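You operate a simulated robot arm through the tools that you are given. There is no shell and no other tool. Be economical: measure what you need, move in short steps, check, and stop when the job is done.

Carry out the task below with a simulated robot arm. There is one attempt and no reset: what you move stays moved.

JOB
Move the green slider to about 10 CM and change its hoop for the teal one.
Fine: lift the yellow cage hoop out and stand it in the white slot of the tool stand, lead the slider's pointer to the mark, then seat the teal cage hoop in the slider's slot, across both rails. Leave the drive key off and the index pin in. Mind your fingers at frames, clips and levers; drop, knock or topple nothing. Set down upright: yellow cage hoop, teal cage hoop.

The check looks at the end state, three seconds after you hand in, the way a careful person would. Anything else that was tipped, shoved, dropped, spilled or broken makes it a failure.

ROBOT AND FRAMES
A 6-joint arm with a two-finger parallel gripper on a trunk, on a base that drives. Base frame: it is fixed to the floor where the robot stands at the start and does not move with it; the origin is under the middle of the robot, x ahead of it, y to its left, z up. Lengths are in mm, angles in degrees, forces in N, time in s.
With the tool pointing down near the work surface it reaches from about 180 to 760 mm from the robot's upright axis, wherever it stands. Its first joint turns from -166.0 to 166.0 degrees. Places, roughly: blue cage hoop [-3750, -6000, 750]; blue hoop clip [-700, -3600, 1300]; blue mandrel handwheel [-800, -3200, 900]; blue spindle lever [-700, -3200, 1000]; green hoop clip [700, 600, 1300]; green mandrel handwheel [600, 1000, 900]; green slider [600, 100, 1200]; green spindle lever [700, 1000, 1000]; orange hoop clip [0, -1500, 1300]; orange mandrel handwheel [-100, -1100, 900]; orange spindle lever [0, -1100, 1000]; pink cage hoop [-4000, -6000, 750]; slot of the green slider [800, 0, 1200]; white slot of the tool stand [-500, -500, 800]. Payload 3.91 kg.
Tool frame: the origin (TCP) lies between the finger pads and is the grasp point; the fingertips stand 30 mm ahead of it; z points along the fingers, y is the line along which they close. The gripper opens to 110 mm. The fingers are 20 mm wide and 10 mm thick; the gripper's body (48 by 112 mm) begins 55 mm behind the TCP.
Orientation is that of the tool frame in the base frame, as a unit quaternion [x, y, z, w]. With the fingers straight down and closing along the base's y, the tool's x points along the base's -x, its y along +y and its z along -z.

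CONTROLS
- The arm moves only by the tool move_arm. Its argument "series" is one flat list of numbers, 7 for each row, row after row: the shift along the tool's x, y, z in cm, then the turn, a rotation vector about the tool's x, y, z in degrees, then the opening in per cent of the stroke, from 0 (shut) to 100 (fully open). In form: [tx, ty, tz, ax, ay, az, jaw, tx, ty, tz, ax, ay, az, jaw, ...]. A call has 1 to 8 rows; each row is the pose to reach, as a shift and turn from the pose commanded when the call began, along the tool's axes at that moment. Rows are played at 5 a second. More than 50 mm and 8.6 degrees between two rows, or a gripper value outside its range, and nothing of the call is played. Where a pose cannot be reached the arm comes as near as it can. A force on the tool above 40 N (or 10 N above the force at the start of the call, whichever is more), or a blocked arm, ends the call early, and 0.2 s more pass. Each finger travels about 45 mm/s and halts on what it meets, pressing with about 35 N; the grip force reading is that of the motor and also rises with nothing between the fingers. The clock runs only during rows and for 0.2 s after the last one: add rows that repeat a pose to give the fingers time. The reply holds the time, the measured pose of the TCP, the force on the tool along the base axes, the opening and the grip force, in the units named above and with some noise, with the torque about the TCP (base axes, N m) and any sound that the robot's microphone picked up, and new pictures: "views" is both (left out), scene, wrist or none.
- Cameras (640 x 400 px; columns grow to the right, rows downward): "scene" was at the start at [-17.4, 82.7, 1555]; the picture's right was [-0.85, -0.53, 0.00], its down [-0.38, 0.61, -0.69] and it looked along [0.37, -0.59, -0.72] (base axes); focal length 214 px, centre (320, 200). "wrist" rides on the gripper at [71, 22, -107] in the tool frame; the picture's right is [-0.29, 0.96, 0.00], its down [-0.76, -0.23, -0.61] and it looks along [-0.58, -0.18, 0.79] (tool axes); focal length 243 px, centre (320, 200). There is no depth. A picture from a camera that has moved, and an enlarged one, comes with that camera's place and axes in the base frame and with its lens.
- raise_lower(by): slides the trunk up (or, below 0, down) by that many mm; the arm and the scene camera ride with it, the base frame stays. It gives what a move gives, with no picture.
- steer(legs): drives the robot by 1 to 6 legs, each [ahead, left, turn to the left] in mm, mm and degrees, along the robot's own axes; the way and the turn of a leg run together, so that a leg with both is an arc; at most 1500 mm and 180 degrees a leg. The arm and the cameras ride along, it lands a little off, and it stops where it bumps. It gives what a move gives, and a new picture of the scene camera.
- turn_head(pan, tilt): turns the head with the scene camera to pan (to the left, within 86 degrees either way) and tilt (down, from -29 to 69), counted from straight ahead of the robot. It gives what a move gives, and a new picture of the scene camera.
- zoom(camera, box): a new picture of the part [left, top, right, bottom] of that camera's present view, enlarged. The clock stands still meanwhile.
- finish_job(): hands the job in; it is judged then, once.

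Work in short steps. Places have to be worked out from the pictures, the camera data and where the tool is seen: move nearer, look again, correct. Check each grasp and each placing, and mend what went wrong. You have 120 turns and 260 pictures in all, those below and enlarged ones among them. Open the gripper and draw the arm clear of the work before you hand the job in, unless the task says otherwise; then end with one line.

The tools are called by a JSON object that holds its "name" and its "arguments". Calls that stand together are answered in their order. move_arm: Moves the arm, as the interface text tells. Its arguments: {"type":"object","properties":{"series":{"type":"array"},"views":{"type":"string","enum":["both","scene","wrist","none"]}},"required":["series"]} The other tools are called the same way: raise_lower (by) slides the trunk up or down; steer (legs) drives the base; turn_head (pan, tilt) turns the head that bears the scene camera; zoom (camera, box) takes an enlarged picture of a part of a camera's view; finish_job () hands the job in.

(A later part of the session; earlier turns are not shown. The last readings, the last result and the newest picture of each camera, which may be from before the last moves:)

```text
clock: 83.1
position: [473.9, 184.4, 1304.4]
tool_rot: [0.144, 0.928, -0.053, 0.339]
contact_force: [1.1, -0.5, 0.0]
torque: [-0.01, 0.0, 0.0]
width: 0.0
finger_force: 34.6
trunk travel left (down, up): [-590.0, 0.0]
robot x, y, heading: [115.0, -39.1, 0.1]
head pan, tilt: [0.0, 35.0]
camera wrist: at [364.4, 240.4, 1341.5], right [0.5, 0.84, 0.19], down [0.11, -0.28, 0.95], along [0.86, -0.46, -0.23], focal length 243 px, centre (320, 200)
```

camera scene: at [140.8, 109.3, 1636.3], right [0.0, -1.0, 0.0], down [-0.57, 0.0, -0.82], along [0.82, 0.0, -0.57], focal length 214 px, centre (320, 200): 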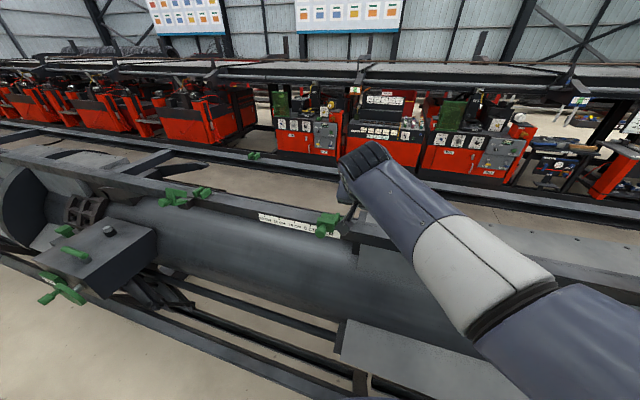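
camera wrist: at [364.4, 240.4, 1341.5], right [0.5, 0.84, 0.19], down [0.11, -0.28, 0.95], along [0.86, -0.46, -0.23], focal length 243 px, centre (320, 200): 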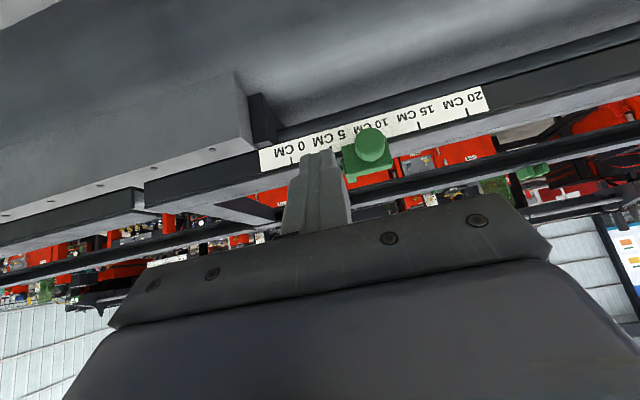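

{"name": "zoom", "arguments": {"camera": "wrist", "box": [300, 90, 460, 190]}}

```text
4.00 times, centred on (380, 140) of wrist
camera zoom: at [364.4, 240.4, 1341.5], right [0.5, 0.84, 0.19], down [0.11, -0.28, 0.95], along [0.86, -0.46, -0.23], focal length 970 px, centre (80, 440)
```

zoom: 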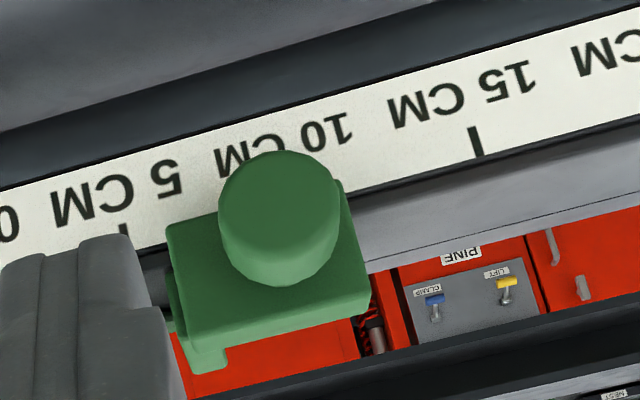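

No pointer is visible because the knob hides the plate's lower middle. I look from further left.

{"name": "move_arm", "arguments": {"series": [0, 4.5, 0, 0, 0, 0, 0, 0, 9, 0, 0, 0, 0, 0, 0, 13.5, 0, 0, 0, 0, 0, 0, 13.5, 0, 0, 0, 0, 0], "views": "none"}}

{"name": "zoom", "arguments": {"camera": "wrist", "box": [200, 80, 360, 180]}}

```text
clock: 84.1
position: [517.5, 312.2, 1309.7]
tool_rot: [0.145, 0.928, -0.052, 0.338]
contact_force: [0.0, 0.4, 0.7]
torque: [-0.03, 0.02, 0.02]
width: 0.2
finger_force: 35.0
trunk travel left (down, up): [-590.0, 0.0]
robot x, y, heading: [110.3, -40.8, 0.1]
head pan, tilt: [0.0, 35.0]
```

```text
4.00 times, centred on (280, 130) of wrist
camera zoom: at [406.9, 368.7, 1346.9], right [0.5, 0.84, 0.19], down [0.11, -0.28, 0.95], along [0.86, -0.46, -0.23], focal length 970 px, centre (480, 480)
```

zoom: 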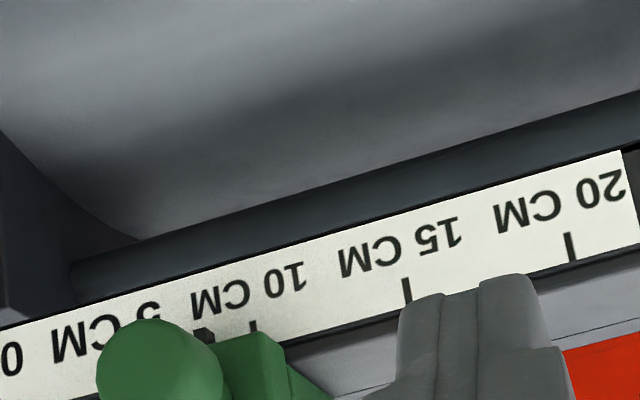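

A dark pointer peeks out under the plate, a little short of the 10 mark. I enlarge it.

{"name": "zoom", "arguments": {"camera": "wrist", "box": [228, 145, 292, 185]}}

```text
10.00 times, centred on (260, 165) of wrist
camera zoom: at [406.9, 368.7, 1346.9], right [0.5, 0.84, 0.19], down [0.11, -0.28, 0.95], along [0.86, -0.46, -0.23], focal length 2426 px, centre (920, 550)
```

zoom: 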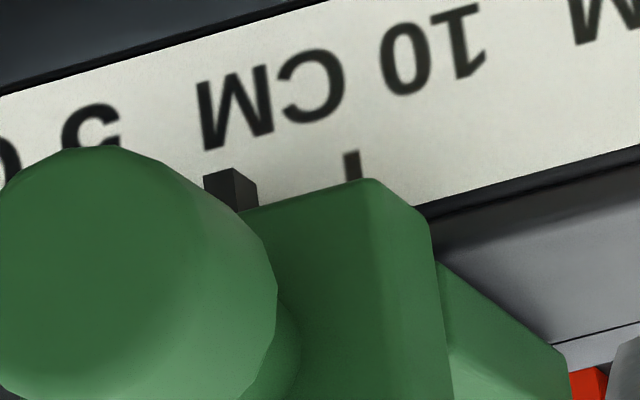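

The pointer is about 14 mm short of the 10 mark. I go back round to the right side for a further push.

{"name": "move_arm", "arguments": {"series": [0, -5, 0, 0, 0, 0, 0, 0, -10, 0, 0, 0, 0, 0, 0, -15, 0, 0, 0, 0, 0, 0, -20, 0, 0, 0, 0, 0, 0, -25, 0, 0, 0, 0, 0, 0, -26.5, 0, 0, 0, 0, 0, -4.4, -26.5, 2, 0, 0, 0, 0, -4.4, -26.5, 2, 0, 0, 0, 0], "views": "none"}}

{"name": "move_arm", "arguments": {"series": [-2, 0, 3, 0, 0, 0, 0, -4, 0, 6, 0, 0, 0, 0, -4.2, 0, 8.8, 0, 0, 0, 0, -4.2, 0, 8.8, 0, 0, 0, 0], "views": "wrist"}}

```text
clock: 85.9
position: [479.3, 47.4, 1317.3]
tool_rot: [0.143, 0.929, -0.051, 0.338]
contact_force: [0.3, -0.2, -0.5]
torque: [0.01, 0.01, -0.04]
width: 0.2
finger_force: 35.1
trunk travel left (down, up): [-590.0, 0.0]
robot x, y, heading: [111.4, -39.1, 0.2]
head pan, tilt: [0.0, 35.0]
```

```text
clock: 86.9
position: [564.9, 19.6, 1278.5]
tool_rot: [0.145, 0.928, -0.053, 0.338]
contact_force: [0.2, 0.2, -0.9]
torque: [0.02, 0.02, -0.02]
width: 0.3
finger_force: 34.8
trunk travel left (down, up): [-590.0, 0.0]
robot x, y, heading: [110.1, -41.5, -0.0]
head pan, tilt: [0.0, 35.0]
camera wrist: at [455.0, 76.4, 1315.0], right [0.5, 0.84, 0.19], down [0.11, -0.28, 0.95], along [0.86, -0.46, -0.23], focal length 243 px, centre (320, 200)
```

wrist: 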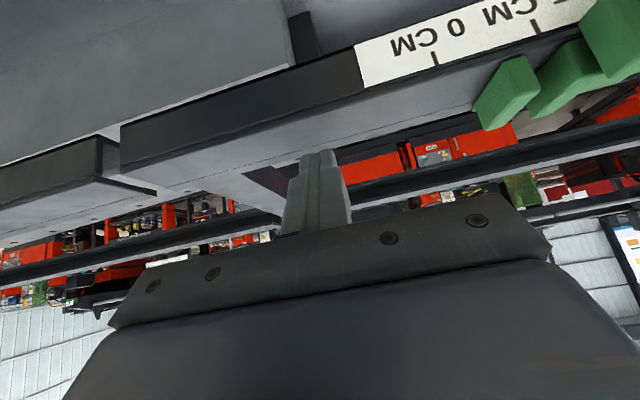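

I push left to 15 mm beyond the former stop (11.3 cm from here).

{"name": "move_arm", "arguments": {"series": [0.26, 3, 0.3, 0, 0, 0, 0, 0.26, 6, 0.3, 0, 0, 0, 0, 0.26, 8.5, 0.3, 0, 0, 0, 0, 0.26, 9.8, 0.3, 0, 0, 0, 0, 0.26, 10.6, 0.3, 0, 0, 0, 0, 0.26, 11.3, 0.3, 0, 0, 0, 0, 0.26, 11.3, 0.3, 0, 0, 0, 0], "views": "none"}}

{"name": "move_arm", "arguments": {"series": [0, -2, 0, 0, 0, 0, 0, 0, -5, 0, 0, 0, 0, 0, 0, -9, 0, 0, 0, 0, 0, 0, -11, 0, 0, 0, 0, 0, 0, -11, 0, 0, 0, 0, 0], "views": "none"}}

{"name": "zoom", "arguments": {"camera": "scene", "box": [240, 185, 320, 235]}}

```text
clock: 88.5
position: [598.5, 125.2, 1271.7]
tool_rot: [0.145, 0.929, -0.053, 0.336]
contact_force: [1.3, -4.8, -2.2]
torque: [-0.12, 0.03, -0.09]
width: 0.1
finger_force: 34.9
trunk travel left (down, up): [-590.0, 0.0]
robot x, y, heading: [109.0, -39.4, -0.1]
head pan, tilt: [0.0, 35.0]
```

```text
clock: 89.7
position: [566.8, 20.2, 1271.7]
tool_rot: [0.144, 0.928, -0.053, 0.338]
contact_force: [-0.6, -0.4, 0.1]
torque: [0.0, -0.02, 0.0]
width: 0.0
finger_force: 34.7
trunk travel left (down, up): [-590.0, 0.0]
robot x, y, heading: [111.5, -45.4, 0.2]
head pan, tilt: [0.0, 35.0]
```

```text
8.00 times, centred on (280, 210) of scene
camera zoom: at [140.8, 109.5, 1636.3], right [0.0, -1.0, 0.0], down [-0.57, 0.0, -0.82], along [0.82, 0.0, -0.57], focal length 1716 px, centre (640, 120)
```

zoom: 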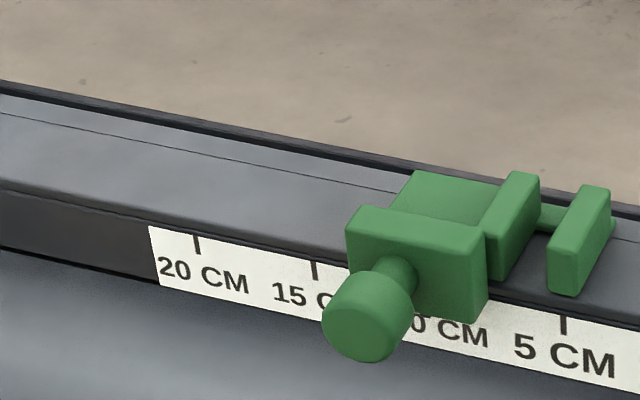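

The reading is now about 9.8 by this view. I go round to the left once more to verify the pointer directly.

{"name": "move_arm", "arguments": {"series": [4.4, 0, -4.5, 0, 0, 0, 0, 8.8, 0, -8, 0, 0, 0, 0, 8.8, 1, -11.3, 0, 0, 0, 0, 8.8, 6, -11.3, 0, 0, 0, 0, 8.8, 11, -11.3, 0, 0, 0, 0, 8.8, 16, -11.3, 0, 0, 0, 0, 8.8, 21, -11.3, 0, 0, 0, 0, 8.8, 25.5, -11.3, 0, 0, 0, 0], "views": "none"}}

{"name": "zoom", "arguments": {"camera": "wrist", "box": [200, 90, 360, 190]}}

```text
refused: row 1 steps farther than a row can; nothing moved
```

```text
4.00 times, centred on (280, 140) of wrist
camera zoom: at [456.1, 77.7, 1309.6], right [0.5, 0.84, 0.19], down [0.11, -0.28, 0.95], along [0.86, -0.46, -0.23], focal length 970 px, centre (480, 440)
```

zoom: 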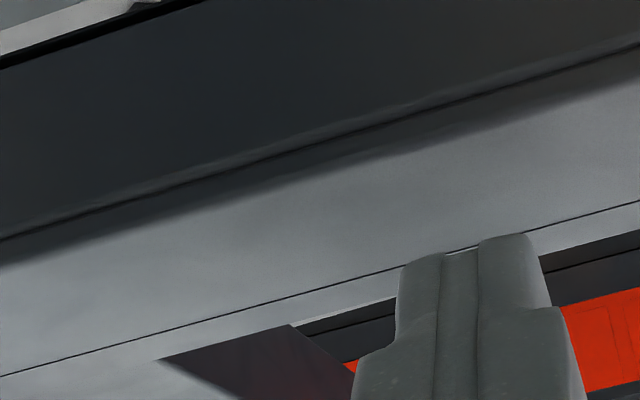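

The steps were too long. I split the move up into retreat first, then left.

{"name": "move_arm", "arguments": {"series": [2.9, 0, -3.8, 0, 0, 0, 0, 5.8, 0, -7.6, 0, 0, 0, 0, 8.8, 0, -11.3, 0, 0, 0, 0, 8.8, 4.8, -11.3, 0, 0, 0, 0, 8.8, 9.6, -11.3, 0, 0, 0, 0, 8.8, 14.4, -11.3, 0, 0, 0, 0, 8.8, 19.2, -11.3, 0, 0, 0, 0, 8.8, 24, -11.3, 0, 0, 0, 0], "views": "none"}}

{"name": "zoom", "arguments": {"camera": "wrist", "box": [200, 90, 360, 190]}}

```text
clock: 91.5
position: [505.5, 294.6, 1304.5]
tool_rot: [0.144, 0.929, -0.052, 0.338]
contact_force: [-0.1, -0.1, -0.9]
torque: [0.0, 0.01, 0.0]
width: 0.0
finger_force: 35.2
trunk travel left (down, up): [-590.0, 0.0]
robot x, y, heading: [115.2, -40.9, -0.1]
head pan, tilt: [0.0, 35.0]
```

```text
4.00 times, centred on (280, 140) of wrist
camera zoom: at [395.2, 351.7, 1341.6], right [0.5, 0.84, 0.18], down [0.11, -0.28, 0.95], along [0.86, -0.46, -0.23], focal length 970 px, centre (480, 440)
```

zoom: 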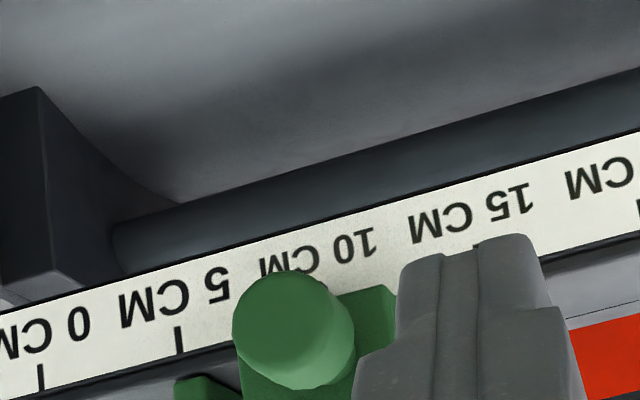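

The knob still hides the pointer, so I move 9 cm further left.

{"name": "move_arm", "arguments": {"series": [0, 4.5, 0, 0, 0, 0, 0, 0, 9, 0, 0, 0, 0, 0, 0, 9, 0, 0, 0, 0, 0], "views": "none"}}

{"name": "zoom", "arguments": {"camera": "wrist", "box": [200, 110, 328, 190]}}

```text
clock: 92.3
position: [531.4, 378.3, 1305.7]
tool_rot: [0.144, 0.928, -0.053, 0.338]
contact_force: [-0.3, -0.4, 0.2]
torque: [0.02, -0.02, 0.0]
width: 0.0
finger_force: 35.0
trunk travel left (down, up): [-590.0, 0.0]
robot x, y, heading: [114.5, -45.8, -0.0]
head pan, tilt: [0.0, 35.0]
```

```text
5.00 times, centred on (264, 150) of wrist
camera zoom: at [421.2, 435.2, 1341.6], right [0.5, 0.84, 0.19], down [0.11, -0.28, 0.95], along [0.86, -0.46, -0.23], focal length 1213 px, centre (600, 450)
```

zoom: 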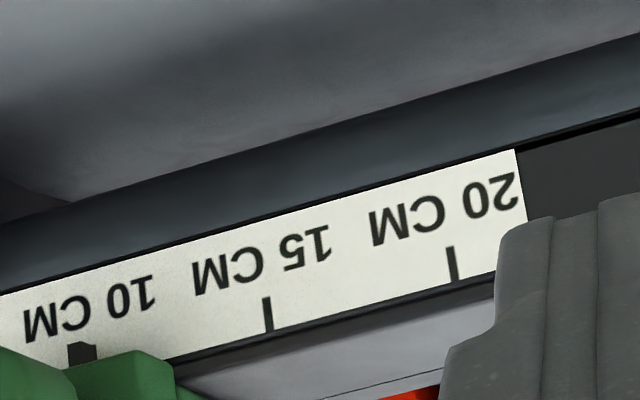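

The pointer lies right in front of the 10 mark, so the slider is done. I bring the arm back to the carrying pose, high above everything, and open the gripper.

{"name": "move_arm", "arguments": {"series": [-2.5, 0, -2.9, 0, 0, 0, 30, -4.9, 0, -5.8, 0, 0, 0, 60, -7.4, -3, -3.7, 0, 0, 0, 60, -9.9, -6, -1.6, 0, 0, 0, 60, -12.4, -9, 0.5, 0, 0, 0, 60, -14.9, -12, 2.6, 0, 0, 0, 60, -17.4, -15, 4.7, 0, 0, 0, 60, -19.9, -18, 6.8, 0, 0, 0, 60], "views": "none"}}

{"name": "move_arm", "arguments": {"series": [-2.5, -3, 2.1, 0, 0, 0, 60, -5, -6, 4.2, 0, 0, 0, 60, -7.5, -9, 6.3, 0, 0, 0, 60, -9.8, -11.9, 8.3, 0, 0, 0, 60, -9.8, -11.9, 8.3, 0, 0, 0, 60], "views": "none"}}

{"name": "zoom", "arguments": {"camera": "scene", "box": [160, 130, 400, 280]}}

```text
clock: 94.1
position: [664.8, 145.1, 1376.4]
tool_rot: [0.145, 0.929, -0.053, 0.338]
contact_force: [-0.3, 0.2, 0.4]
torque: [-0.03, -0.01, -0.01]
width: 65.8
finger_force: 0.0
trunk travel left (down, up): [-590.0, 0.0]
robot x, y, heading: [110.6, -42.1, 0.2]
head pan, tilt: [0.0, 35.0]
```

```text
clock: 95.3
position: [751.4, -3.0, 1376.2]
tool_rot: [0.144, 0.929, -0.052, 0.337]
contact_force: [-0.5, -0.1, -0.1]
torque: [0.03, 0.03, -0.01]
width: 66.1
finger_force: 0.1
trunk travel left (down, up): [-590.0, 0.0]
robot x, y, heading: [113.0, -42.8, -0.2]
head pan, tilt: [0.0, 35.0]
```

```text
2.67 times, centred on (280, 205) of scene
camera zoom: at [140.9, 109.3, 1636.3], right [0.0, -1.0, 0.0], down [-0.57, 0.0, -0.82], along [0.82, 0.0, -0.57], focal length 572 px, centre (427, 187)
```

zoom: 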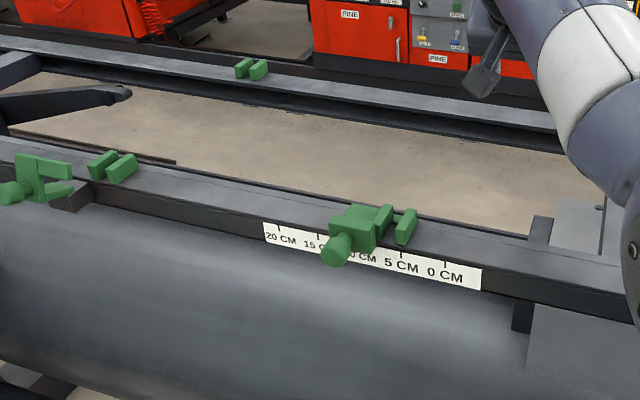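

Slider clearly stands at 10. I drive back to the stand by the known way, this time aiming 90 mm further along for the teal hoop.

{"name": "steer", "arguments": {"legs": [[-282, 309, 0], [-641, 191, 0]]}}

```text
clock: 101.2
position: [-189.8, 486.3, 1376.6]
tool_rot: [0.14, 0.929, -0.05, 0.338]
contact_force: [0.1, 0.3, 0.2]
torque: [-0.04, -0.01, 0.0]
width: 65.9
finger_force: 0.1
trunk travel left (down, up): [-590.0, 0.0]
robot x, y, heading: [-829.7, 439.5, 0.3]
head pan, tilt: [0.0, 35.0]
camera scene: at [-802.5, 592.7, 1636.3], right [0.01, -1.0, 0.0], down [-0.57, -0.01, -0.82], along [0.82, 0.01, -0.57], focal length 214 px, centre (320, 200)
```

scene: 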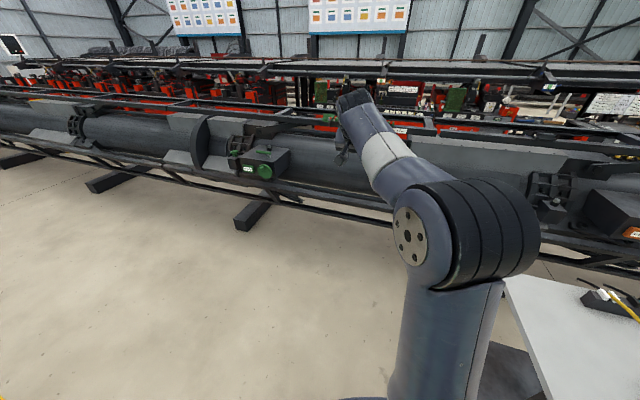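

Now the last leg alongside the stand.

{"name": "steer", "arguments": {"legs": [[-310, -1041, -0.4]]}}

{"name": "raise_lower", "arguments": {"by": -350}}

{"name": "turn_head", "arguments": {"pan": -10, "tilt": 45}}

{"name": "zoom", "arguments": {"camera": "wrist", "box": [0, 0, 640, 400]}}

```text
clock: 106.7
position: [-508.6, -563.2, 1376.0]
tool_rot: [0.154, 0.927, -0.056, 0.337]
contact_force: [-0.2, 0.6, -0.7]
torque: [0.0, 0.01, 0.02]
width: 66.1
finger_force: 0.0
trunk travel left (down, up): [-590.0, 0.0]
robot x, y, heading: [-1149.9, -586.1, -1.2]
head pan, tilt: [0.0, 35.0]
camera scene: at [-1117.0, -437.3, 1636.3], right [-0.02, -1.0, 0.0], down [-0.57, 0.01, -0.82], along [0.82, -0.02, -0.57], focal length 214 px, centre (320, 200)
```

scene: 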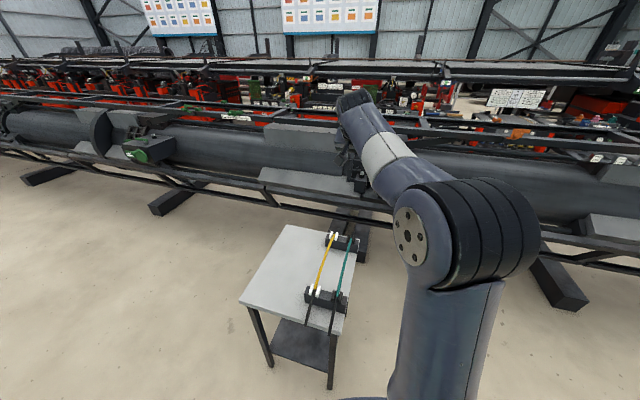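

```text
clock: 110.1
position: [-509.5, -562.8, 1027.2]
tool_rot: [0.154, 0.927, -0.055, 0.338]
contact_force: [-0.9, 0.3, 0.4]
torque: [-0.02, -0.01, -0.02]
width: 65.9
finger_force: 0.0
trunk travel left (down, up): [-240.0, 350.0]
robot x, y, heading: [-1150.0, -588.4, -1.3]
head pan, tilt: [0.0, 35.0]
```

```text
clock: 110.9
position: [-508.3, -563.9, 1024.7]
tool_rot: [0.154, 0.927, -0.056, 0.337]
contact_force: [-0.3, 0.5, 0.0]
torque: [0.0, 0.01, -0.03]
width: 65.6
finger_force: 0.1
trunk travel left (down, up): [-240.0, 350.0]
robot x, y, heading: [-1145.9, -591.5, -1.1]
head pan, tilt: [-10.0, 45.0]
camera scene: at [-1125.2, -451.0, 1271.5], right [-0.19, -0.98, 0.0], down [-0.69, 0.14, -0.71], along [0.69, -0.14, -0.71], focal length 214 px, centre (320, 200)
```

scene: 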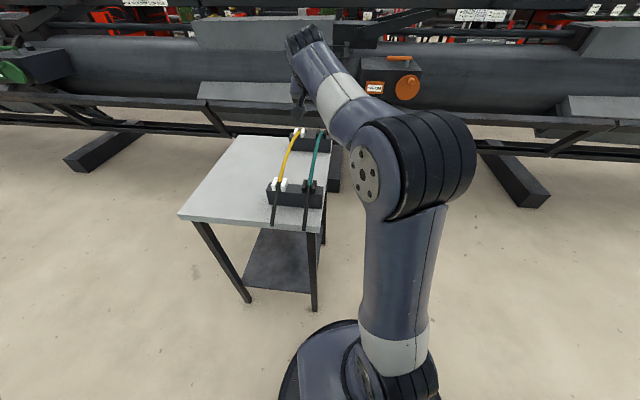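

```text
1.00 times, centred on (320, 200) of wrist
camera zoom: at [-617.6, -503.8, 1062.9], right [0.52, 0.83, 0.19], down [0.11, -0.28, 0.95], along [0.85, -0.48, -0.23], focal length 243 px, centre (320, 200)
```

zoom: 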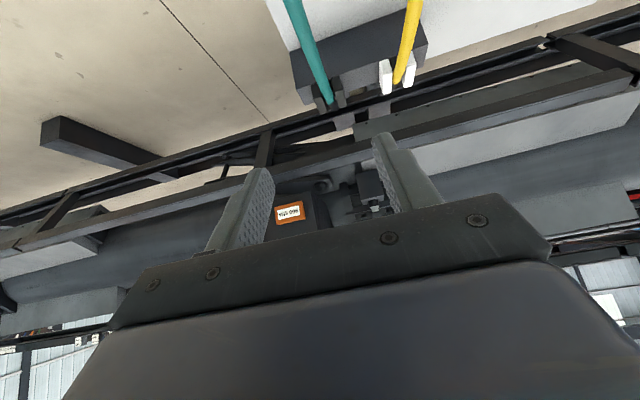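

The heading is about 1.2° off and the TCP a little short. I correct yaw and position, lower to just above the teal hoop, and look.

{"name": "move_arm", "arguments": {"series": [-0.46, 0.2, 0.39, -0.77, 0, -0.92, 60, -0.46, 0.2, 0.39, -0.77, 0, -0.92, 60], "views": "none"}}

{"name": "raise_lower", "arguments": {"by": -85}}

{"name": "zoom", "arguments": {"camera": "wrist", "box": [0, 0, 640, 400]}}

{"name": "zoom", "arguments": {"camera": "scene", "box": [240, 120, 368, 200]}}

```text
clock: 111.5
position: [-502.8, -563.2, 1026.7]
tool_rot: [0.144, 0.929, -0.053, 0.338]
contact_force: [-0.2, 0.1, -0.3]
torque: [-0.01, 0.01, -0.02]
width: 66.2
finger_force: 0.1
trunk travel left (down, up): [-240.0, 350.0]
robot x, y, heading: [-1148.2, -588.8, -1.5]
head pan, tilt: [-10.0, 45.0]
```

```text
clock: 112.7
position: [-503.7, -563.1, 940.4]
tool_rot: [0.144, 0.929, -0.052, 0.338]
contact_force: [-0.3, 0.2, 0.0]
torque: [-0.01, 0.03, -0.02]
width: 66.1
finger_force: 0.1
trunk travel left (down, up): [-155.0, 435.0]
robot x, y, heading: [-1149.1, -588.2, -1.7]
head pan, tilt: [-10.0, 45.0]
```

```text
1.00 times, centred on (320, 200) of wrist
camera zoom: at [-612.8, -506.7, 977.5], right [0.5, 0.84, 0.19], down [0.11, -0.28, 0.95], along [0.86, -0.46, -0.23], focal length 243 px, centre (320, 200)
```

zoom: 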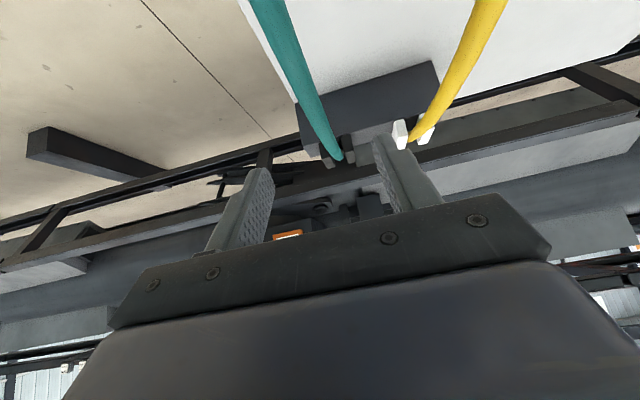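

```text
5.00 times, centred on (304, 160) of scene
camera zoom: at [-1125.2, -451.0, 1186.5], right [-0.2, -0.98, 0.0], down [-0.69, 0.14, -0.71], along [0.69, -0.14, -0.71], focal length 1072 px, centre (400, 400)
```

zoom: 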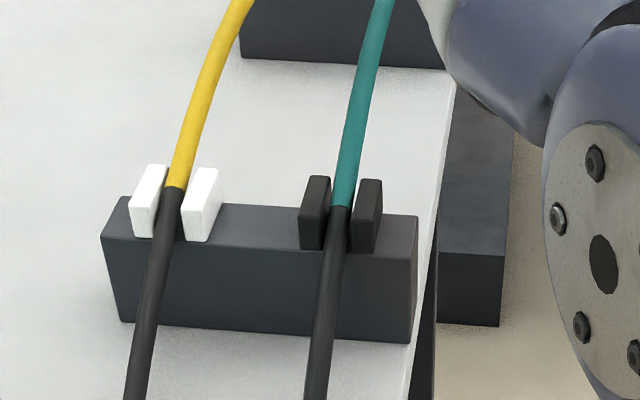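

Both hoops are well seated, and the teal one lies centred between the fingers to about 2 mm. I lower 58 mm to its apex.

{"name": "move_arm", "arguments": {"series": [-0.3, 0.15, 0.26, 0, 0, 0, 60, -0.3, 0.15, 0.26, 0, 0, 0, 60], "views": "none"}}

{"name": "raise_lower", "arguments": {"by": -35}}

{"name": "raise_lower", "arguments": {"by": -22}}

{"name": "zoom", "arguments": {"camera": "wrist", "box": [0, 0, 640, 400]}}

```text
clock: 113.3
position: [-498.1, -562.5, 941.7]
tool_rot: [0.145, 0.928, -0.053, 0.338]
contact_force: [-0.2, -0.2, 0.5]
torque: [0.02, -0.01, 0.0]
width: 65.7
finger_force: 0.1
trunk travel left (down, up): [-155.0, 435.0]
robot x, y, heading: [-1147.0, -589.9, -1.2]
head pan, tilt: [-10.0, 45.0]
```

```text
clock: 114.1
position: [-498.3, -563.3, 906.2]
tool_rot: [0.145, 0.928, -0.053, 0.338]
contact_force: [-0.6, -0.1, 0.4]
torque: [0.01, 0.03, 0.02]
width: 65.9
finger_force: 0.1
trunk travel left (down, up): [-120.0, 470.0]
robot x, y, heading: [-1149.2, -588.7, -1.3]
head pan, tilt: [-10.0, 45.0]
```

```text
clock: 114.7
position: [-497.8, -562.8, 884.4]
tool_rot: [0.144, 0.929, -0.052, 0.338]
contact_force: [-0.7, -0.7, -0.1]
torque: [0.0, -0.01, 0.0]
width: 66.1
finger_force: 0.1
trunk travel left (down, up): [-98.0, 492.0]
robot x, y, heading: [-1147.7, -588.2, -1.3]
head pan, tilt: [-10.0, 45.0]
```

```text
1.00 times, centred on (320, 200) of wrist
camera zoom: at [-608.4, -506.6, 920.7], right [0.5, 0.84, 0.19], down [0.11, -0.28, 0.95], along [0.86, -0.46, -0.23], focal length 243 px, centre (320, 200)
```

zoom: 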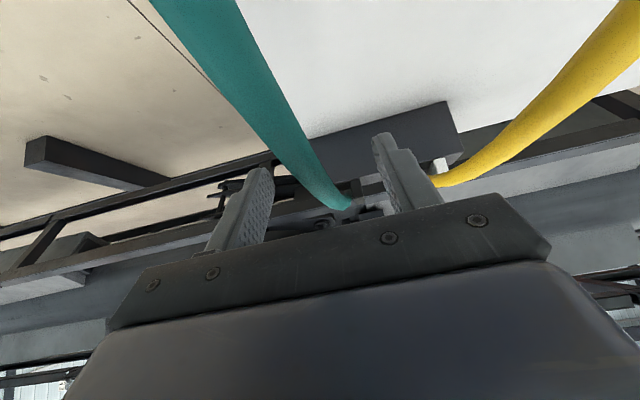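

The teal hoop passes through the TCP pixel. I close on it.

{"name": "move_arm", "arguments": {"series": [0, 0, 0, 0, 0, 0, 30, 0, 0, 0, 0, 0, 0, 0, 0, 0, 0, 0, 0, 0, 0, 0, 0, 0, 0, 0, 0, 0, 0, 0, 0, 0, 0, 0, 0, 0, 0, 0, 0, 0, 0, 0], "views": "none"}}

{"name": "raise_lower", "arguments": {"by": 10}}

{"name": "zoom", "arguments": {"camera": "wrist", "box": [0, 0, 640, 400]}}

```text
clock: 116.1
position: [-498.0, -564.7, 885.0]
tool_rot: [0.144, 0.929, -0.053, 0.338]
contact_force: [0.4, 0.1, 0.6]
torque: [-0.01, -0.07, 0.0]
width: 11.9
finger_force: 35.2
trunk travel left (down, up): [-98.0, 492.0]
robot x, y, heading: [-1150.7, -587.2, -1.2]
head pan, tilt: [-10.0, 45.0]
```

```text
clock: 116.7
position: [-497.1, -563.2, 893.0]
tool_rot: [0.145, 0.929, -0.054, 0.337]
contact_force: [-0.4, -1.2, -4.8]
torque: [0.03, 0.02, 0.0]
width: 11.7
finger_force: 35.5
trunk travel left (down, up): [-108.0, 482.0]
robot x, y, heading: [-1145.9, -588.2, -1.2]
head pan, tilt: [-10.0, 45.0]
```

```text
1.00 times, centred on (320, 200) of wrist
camera zoom: at [-608.0, -506.5, 930.2], right [0.5, 0.84, 0.18], down [0.11, -0.28, 0.95], along [0.86, -0.46, -0.24], focal length 243 px, centre (320, 200)
```

zoom: 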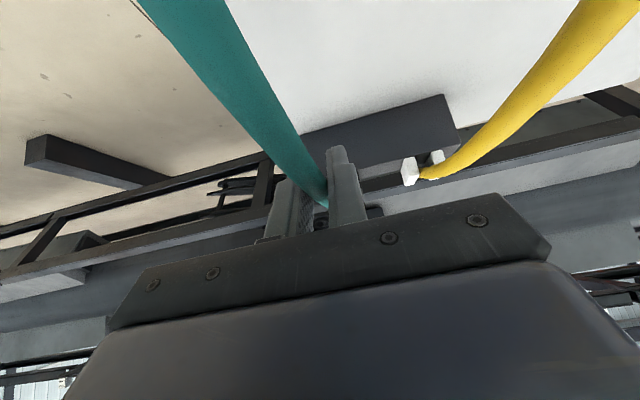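

The teal hoop is held, free and balanced. I raise the trunk fully and drive back.

{"name": "raise_lower", "arguments": {"by": 482}}

{"name": "steer", "arguments": {"legs": [[308, 1031, 1.2], [648, -170, 0]]}}

```text
refused: 482 is not a number from -400 to 400
```

```text
clock: 118.2
position: [-474.1, -491.3, 893.2]
tool_rot: [0.151, 0.929, -0.061, 0.334]
contact_force: [-5.0, -4.1, 1.0]
torque: [0.17, -0.02, 0.08]
width: 12.0
finger_force: 34.9
trunk travel left (down, up): [-108.0, 482.0]
robot x, y, heading: [-1122.1, -509.2, -1.3]
head pan, tilt: [-10.0, 45.0]
stopped in leg 1: the force on the tool passed its limit (the readings are from after the stop); the commanded pose is now the measured one
camera scene: at [-1099.2, -370.9, 1139.5], right [-0.2, -0.98, 0.0], down [-0.69, 0.14, -0.71], along [0.69, -0.14, -0.71], focal length 214 px, centre (320, 200)
```

scene: 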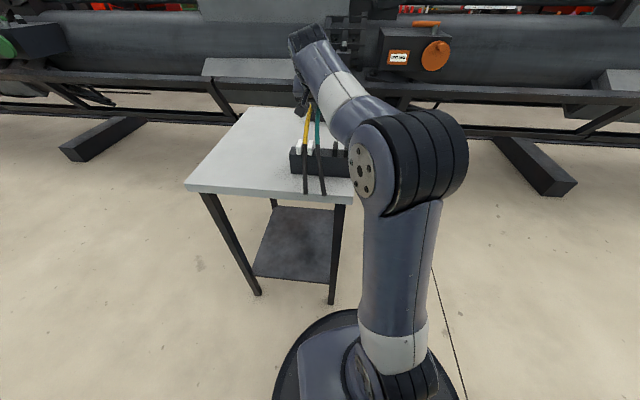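

The raise was refused, and the drive ran anyway with the hoop still low; it stopped on contact. I inspect before moving anything.

{"name": "zoom", "arguments": {"camera": "scene", "box": [256, 90, 384, 170]}}

{"name": "zoom", "arguments": {"camera": "wrist", "box": [0, 0, 640, 400]}}

```text
5.00 times, centred on (320, 130) of scene
camera zoom: at [-1099.2, -370.9, 1139.5], right [-0.2, -0.98, 0.0], down [-0.69, 0.14, -0.71], along [0.69, -0.14, -0.71], focal length 1072 px, centre (320, 550)
```

zoom: 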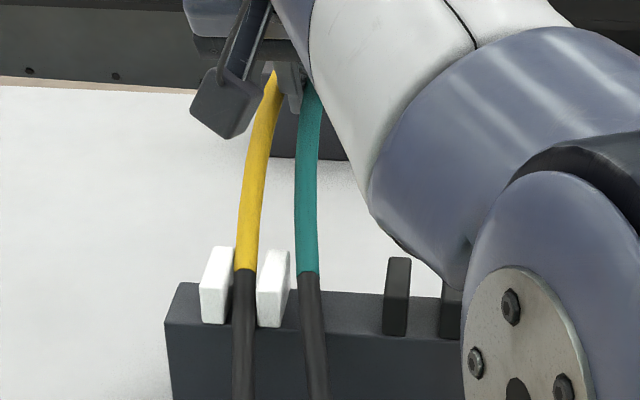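

```text
1.00 times, centred on (320, 200) of wrist
camera zoom: at [-583.4, -432.7, 931.4], right [0.52, 0.84, 0.17], down [0.12, -0.27, 0.96], along [0.85, -0.47, -0.24], focal length 243 px, centre (320, 200)
```

zoom: 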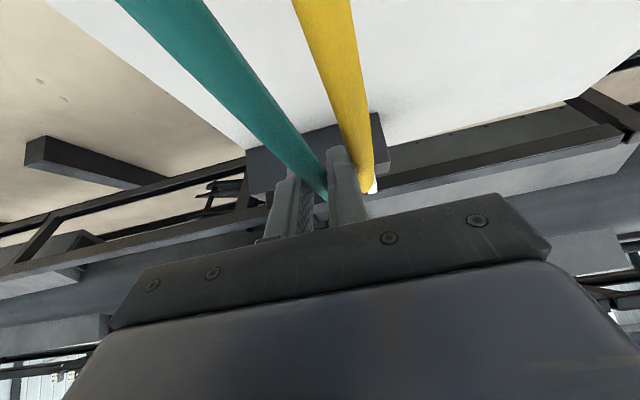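

The gripper's outer finger pressed on the yellow hoop near its apex; yellow's near end is still in its slot. I back off 30 mm the way I came and look.

{"name": "steer", "arguments": {"legs": [[-9, -30, 0]]}}

{"name": "zoom", "arguments": {"camera": "scene", "box": [256, 80, 384, 160]}}

{"name": "zoom", "arguments": {"camera": "wrist", "box": [0, 0, 640, 400]}}

```text
clock: 119.1
position: [-483.9, -521.1, 891.9]
tool_rot: [0.148, 0.929, -0.061, 0.335]
contact_force: [-0.2, -0.3, -5.5]
torque: [0.06, -0.05, -0.01]
width: 11.9
finger_force: 35.3
trunk travel left (down, up): [-108.0, 482.0]
robot x, y, heading: [-1132.3, -536.2, -1.5]
head pan, tilt: [-10.0, 45.0]
camera scene: at [-1107.9, -400.0, 1139.4], right [-0.2, -0.98, 0.0], down [-0.69, 0.14, -0.71], along [0.69, -0.14, -0.71], focal length 214 px, centre (320, 200)
```

scene: 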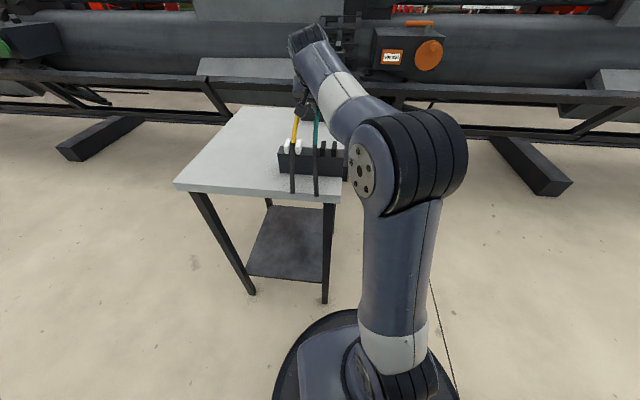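

```text
5.00 times, centred on (320, 120) of scene
camera zoom: at [-1107.9, -400.0, 1139.4], right [-0.2, -0.98, 0.0], down [-0.69, 0.14, -0.71], along [0.69, -0.14, -0.71], focal length 1072 px, centre (320, 600)
```

zoom: 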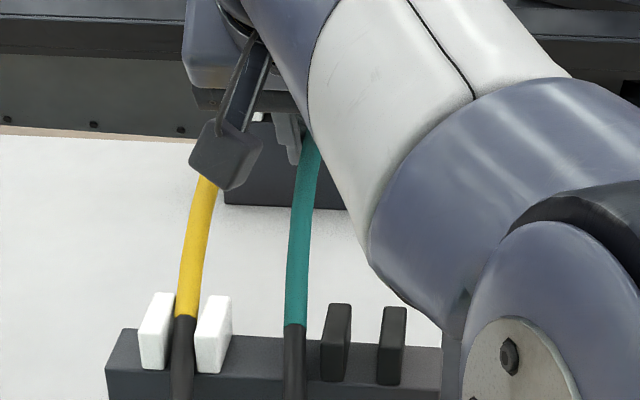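

```text
1.00 times, centred on (320, 200) of wrist
camera zoom: at [-592.0, -461.2, 930.2], right [0.52, 0.84, 0.17], down [0.12, -0.27, 0.96], along [0.85, -0.47, -0.24], focal length 243 px, centre (320, 200)
```

zoom: 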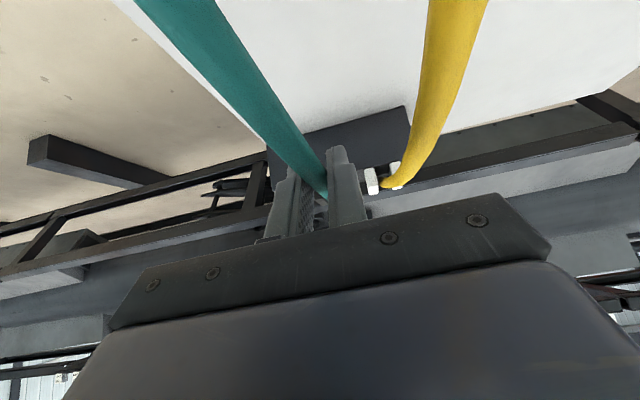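

Yellow sprang back upright in its slots, the stand hasn't shifted (near slot still at (-629,-427)), and teal is still held. Now I raise the trunk within its per-call limit, one thing at a time.

{"name": "raise_lower", "arguments": {"by": 390}}

```text
clock: 122.8
position: [-483.2, -520.0, 1283.1]
tool_rot: [0.148, 0.929, -0.06, 0.334]
contact_force: [0.0, 0.3, -4.8]
torque: [0.05, -0.02, 0.01]
width: 11.8
finger_force: 34.6
trunk travel left (down, up): [-498.0, 92.0]
robot x, y, heading: [-1128.8, -539.8, -1.6]
head pan, tilt: [-10.0, 45.0]
```

{"name": "raise_lower", "arguments": {"by": 92}}

{"name": "zoom", "arguments": {"camera": "scene", "box": [240, 170, 400, 270]}}

{"name": "zoom", "arguments": {"camera": "wrist", "box": [0, 0, 640, 400]}}

```text
clock: 124.1
position: [-483.0, -518.9, 1374.3]
tool_rot: [0.148, 0.929, -0.06, 0.334]
contact_force: [0.5, 0.8, -4.4]
torque: [0.01, -0.02, 0.0]
width: 11.6
finger_force: 34.5
trunk travel left (down, up): [-590.0, 0.0]
robot x, y, heading: [-1132.8, -537.0, -1.3]
head pan, tilt: [-10.0, 45.0]
```

```text
4.00 times, centred on (320, 220) of scene
camera zoom: at [-1107.6, -400.0, 1621.4], right [-0.2, -0.98, 0.0], down [-0.69, 0.14, -0.71], along [0.69, -0.14, -0.71], focal length 858 px, centre (320, 120)
```

zoom: 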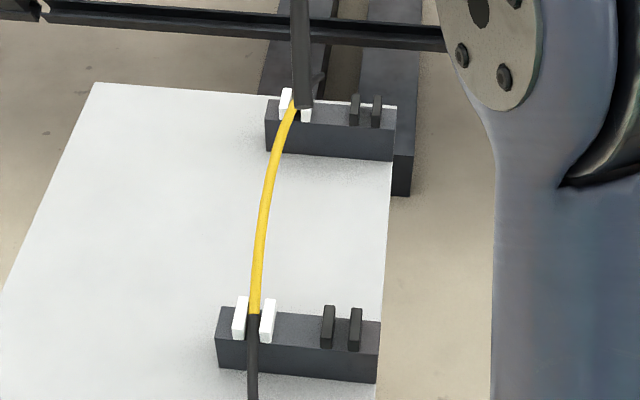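

```text
1.00 times, centred on (320, 200) of wrist
camera zoom: at [-591.7, -461.1, 1412.1], right [0.52, 0.84, 0.17], down [0.12, -0.27, 0.96], along [0.85, -0.47, -0.24], focal length 243 px, centre (320, 200)
```

zoom: 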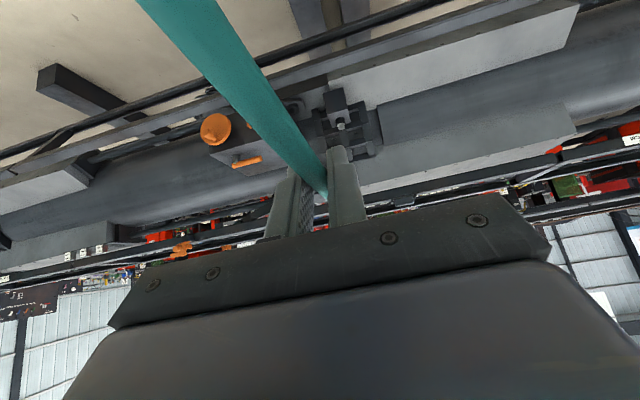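

Yellow may now lean a little. I look closer to judge whether it is still upright.

{"name": "zoom", "arguments": {"camera": "scene", "box": [280, 190, 344, 230]}}

{"name": "zoom", "arguments": {"camera": "scene", "box": [280, 230, 344, 270]}}

```text
10.00 times, centred on (312, 210) of scene
camera zoom: at [-1107.6, -400.0, 1621.4], right [-0.2, -0.98, 0.0], down [-0.69, 0.14, -0.71], along [0.69, -0.14, -0.71], focal length 2145 px, centre (400, 100)
```

zoom: 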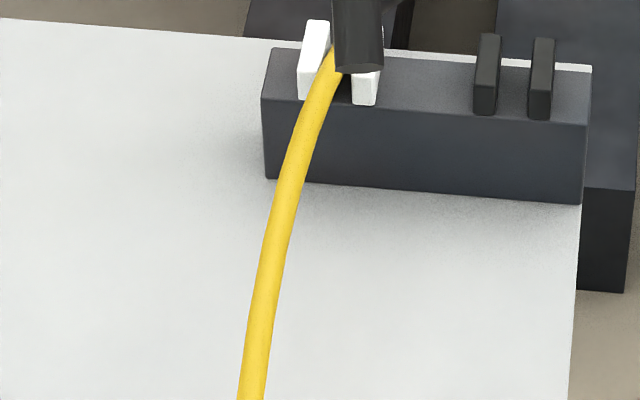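

```text
10.00 times, centred on (312, 250) of scene
camera zoom: at [-1107.6, -400.0, 1621.4], right [-0.2, -0.98, 0.0], down [-0.69, 0.14, -0.71], along [0.69, -0.14, -0.71], focal length 2145 px, centre (400, -300)
```

zoom: 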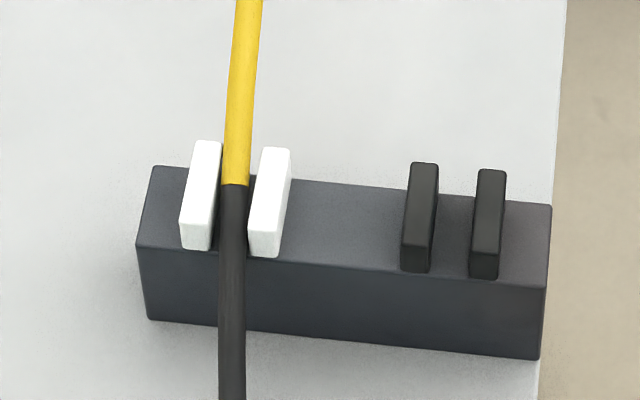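

The collision left yellow leaning by roughly 20°, though both its ends are still seated. I'll deliver teal first and then come back to set yellow straight. I correct the small roll of the tool, then drive off high.

{"name": "move_arm", "arguments": {"series": [0, 0, 0, -0.61, 0, 0.52, 0, 0, 0, 0, -0.61, 0, 0.52, 0], "views": "none"}}

{"name": "steer", "arguments": {"legs": [[291, 981, 1.3], [648, -170, 0]]}}

```text
clock: 124.7
position: [-481.4, -519.9, 1375.5]
tool_rot: [0.152, 0.928, -0.055, 0.336]
contact_force: [0.7, -0.7, -5.6]
torque: [0.08, 0.0, -0.01]
width: 11.7
finger_force: 35.4
trunk travel left (down, up): [-590.0, 0.0]
robot x, y, heading: [-1133.5, -537.9, -1.3]
head pan, tilt: [-10.0, 45.0]
```

```text
clock: 133.4
position: [471.4, 303.0, 1375.0]
tool_rot: [0.142, 0.93, -0.051, 0.335]
contact_force: [-0.3, -0.1, -5.2]
torque: [0.05, -0.01, 0.0]
width: 11.8
finger_force: 35.1
trunk travel left (down, up): [-590.0, 0.0]
robot x, y, heading: [-177.6, 275.1, -0.1]
head pan, tilt: [-10.0, 45.0]
camera scene: at [-156.0, 409.5, 1621.4], right [-0.17, -0.98, 0.0], down [-0.7, 0.12, -0.71], along [0.7, -0.12, -0.71], focal length 214 px, centre (320, 200)
```

scene: 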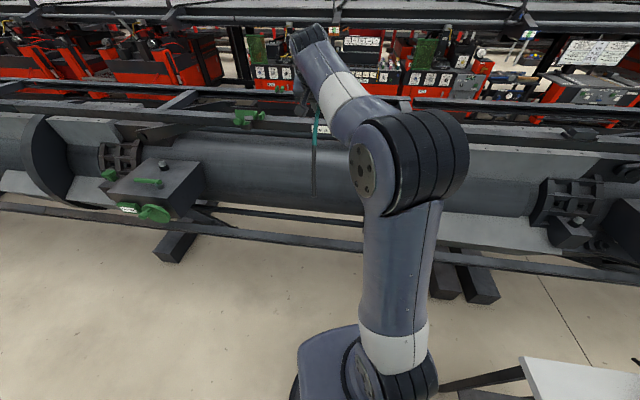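

The hoop hangs steady. I drive in so that the hoop comes over the slider's slot (TCP target about (778,96)).

{"name": "steer", "arguments": {"legs": [[306, -207, 0]]}}

{"name": "turn_head", "arguments": {"pan": -10, "tilt": 40}}

{"name": "zoom", "arguments": {"camera": "scene", "box": [256, 130, 416, 230]}}

{"name": "zoom", "arguments": {"camera": "wrist", "box": [0, 0, 640, 400]}}

```text
clock: 135.7
position: [770.5, 88.4, 1373.7]
tool_rot: [0.145, 0.93, -0.053, 0.334]
contact_force: [0.4, 0.3, -6.2]
torque: [0.04, -0.02, -0.04]
width: 12.0
finger_force: 35.1
trunk travel left (down, up): [-590.0, 0.0]
robot x, y, heading: [120.7, 63.7, -0.3]
head pan, tilt: [-10.0, 45.0]
camera scene: at [143.6, 199.0, 1621.4], right [-0.18, -0.98, 0.0], down [-0.7, 0.13, -0.71], along [0.7, -0.13, -0.71], focal length 214 px, centre (320, 200)
```

scene: 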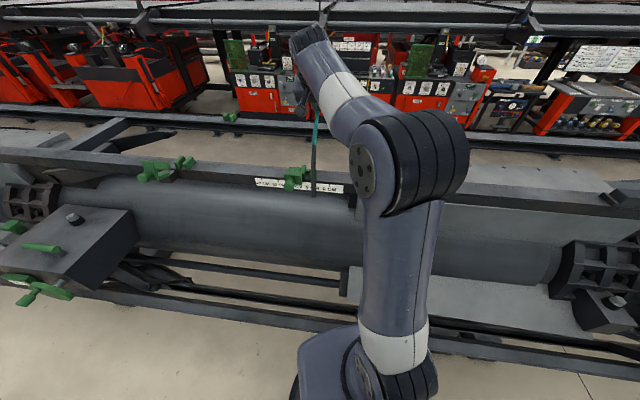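

```text
clock: 136.4
position: [770.5, 89.8, 1374.8]
tool_rot: [0.144, 0.93, -0.052, 0.335]
contact_force: [-0.4, -0.5, -5.5]
torque: [0.04, -0.05, -0.02]
width: 11.9
finger_force: 34.9
trunk travel left (down, up): [-590.0, 0.0]
robot x, y, heading: [124.7, 58.7, -0.4]
head pan, tilt: [-10.0, 40.0]
camera scene: at [146.8, 198.7, 1628.7], right [-0.18, -0.98, 0.0], down [-0.63, 0.12, -0.77], along [0.75, -0.14, -0.64], focal length 214 px, centre (320, 200)
```

scene: 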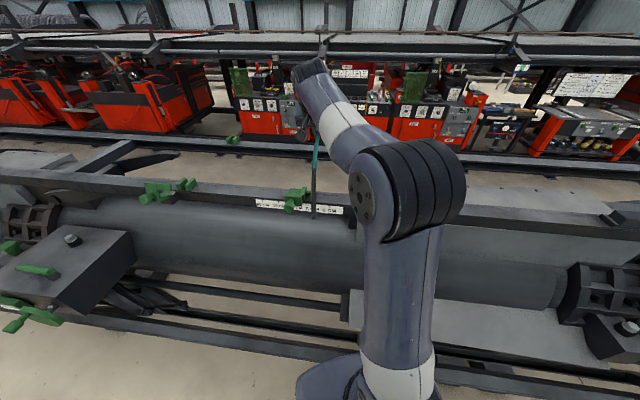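

```text
4.00 times, centred on (336, 180) of scene
camera zoom: at [146.8, 198.7, 1628.7], right [-0.18, -0.98, 0.0], down [-0.63, 0.12, -0.77], along [0.75, -0.14, -0.64], focal length 858 px, centre (256, 280)
```

zoom: 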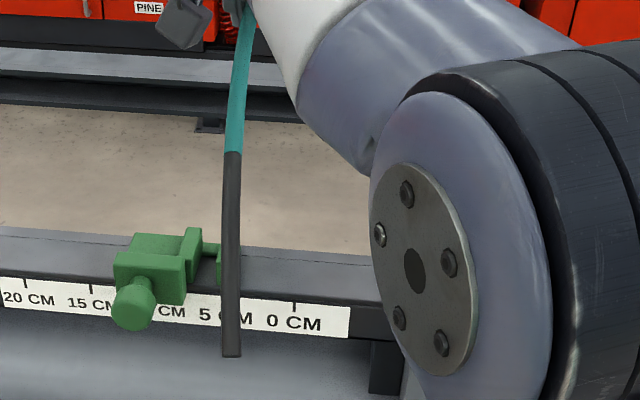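

```text
1.00 times, centred on (320, 200) of wrist
camera zoom: at [660.3, 146.0, 1412.1], right [0.5, 0.84, 0.19], down [0.12, -0.28, 0.95], along [0.86, -0.46, -0.24], focal length 243 px, centre (320, 200)
```

zoom: 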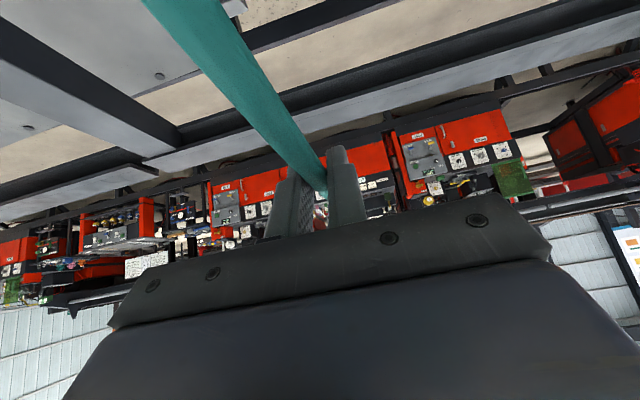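

I shift 12 mm left and lower 50 mm, then measure the hoop against the slot at close range.

{"name": "move_arm", "arguments": {"series": [0, 1.2, 0, 0, 0, 0, 0, 0, 1.2, 0, 0, 0, 0, 0], "views": "none"}}

{"name": "raise_lower", "arguments": {"by": -50}}

{"name": "zoom", "arguments": {"camera": "scene", "box": [268, 155, 348, 205]}}

```text
clock: 137.0
position: [773.5, 101.6, 1375.2]
tool_rot: [0.145, 0.93, -0.052, 0.335]
contact_force: [-0.3, 0.7, -4.7]
torque: [0.04, 0.0, 0.0]
width: 12.0
finger_force: 34.7
trunk travel left (down, up): [-590.0, 0.0]
robot x, y, heading: [119.7, 60.6, -0.3]
head pan, tilt: [-10.0, 40.0]
```

```text
clock: 137.9
position: [773.8, 101.5, 1326.1]
tool_rot: [0.144, 0.93, -0.051, 0.334]
contact_force: [0.2, -0.9, -5.6]
torque: [0.06, -0.02, 0.01]
width: 12.0
finger_force: 35.0
trunk travel left (down, up): [-540.0, 50.0]
robot x, y, heading: [123.5, 63.8, -0.2]
head pan, tilt: [-10.0, 40.0]
```

```text
8.00 times, centred on (308, 180) of scene
camera zoom: at [146.6, 198.6, 1578.7], right [-0.18, -0.98, 0.0], down [-0.63, 0.12, -0.77], along [0.75, -0.14, -0.64], focal length 1716 px, centre (416, 360)
```

zoom: 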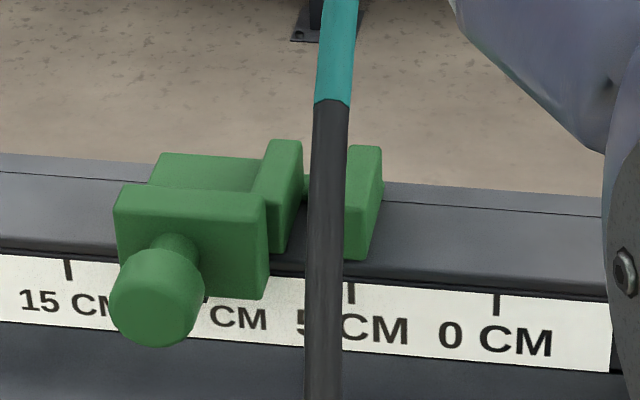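

The near end must go about 5 mm left, and the joint about 9 mm deeper. With a small yaw correction to square up to the rails, I apply that and lower 25 mm.

{"name": "move_arm", "arguments": {"series": [-0.69, 0.7, 0.58, -0.45, 0, -0.54, 0, -0.69, 0.7, 0.58, -0.45, 0, -0.54, 0], "views": "none"}}

{"name": "raise_lower", "arguments": {"by": -22}}

{"name": "zoom", "arguments": {"camera": "scene", "box": [268, 145, 348, 195]}}

{"name": "zoom", "arguments": {"camera": "wrist", "box": [0, 0, 640, 400]}}

```text
clock: 138.5
position: [784.9, 105.7, 1324.5]
tool_rot: [0.139, 0.931, -0.05, 0.335]
contact_force: [0.7, 0.1, -5.4]
torque: [0.06, -0.04, -0.02]
width: 11.7
finger_force: 34.6
trunk travel left (down, up): [-540.0, 50.0]
robot x, y, heading: [119.7, 63.0, 0.0]
head pan, tilt: [-10.0, 40.0]
```

```text
clock: 139.2
position: [784.2, 105.0, 1301.9]
tool_rot: [0.138, 0.931, -0.05, 0.335]
contact_force: [-0.1, -0.4, -5.9]
torque: [0.03, -0.04, 0.02]
width: 11.9
finger_force: 34.7
trunk travel left (down, up): [-518.0, 72.0]
robot x, y, heading: [120.7, 64.9, -0.2]
head pan, tilt: [-10.0, 40.0]
```

```text
8.00 times, centred on (308, 170) of scene
camera zoom: at [146.9, 198.6, 1556.6], right [-0.18, -0.98, 0.0], down [-0.63, 0.12, -0.77], along [0.75, -0.14, -0.64], focal length 1716 px, centre (416, 440)
```

zoom: 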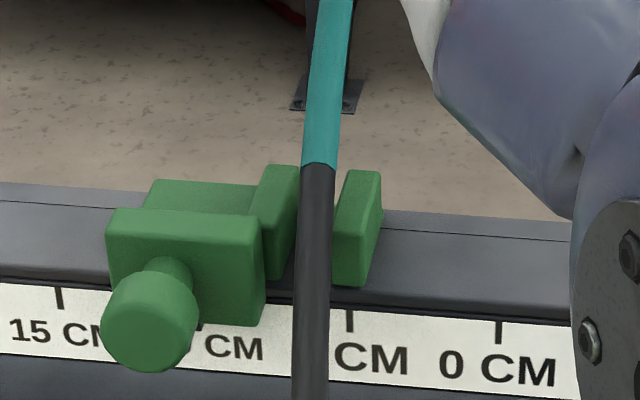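

```text
1.00 times, centred on (320, 200) of wrist
camera zoom: at [673.5, 160.3, 1340.3], right [0.49, 0.85, 0.19], down [0.12, -0.28, 0.95], along [0.86, -0.45, -0.24], focal length 243 px, centre (320, 200)
```

zoom: 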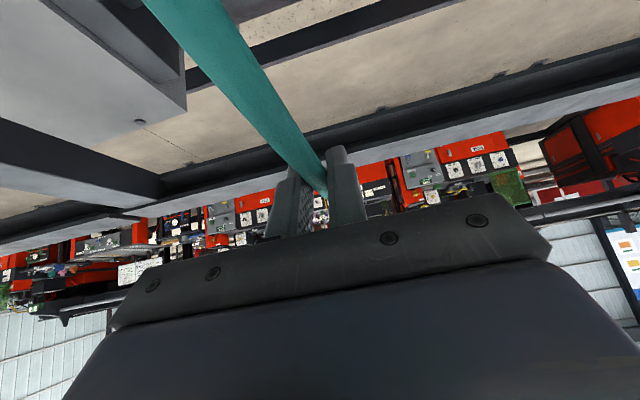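

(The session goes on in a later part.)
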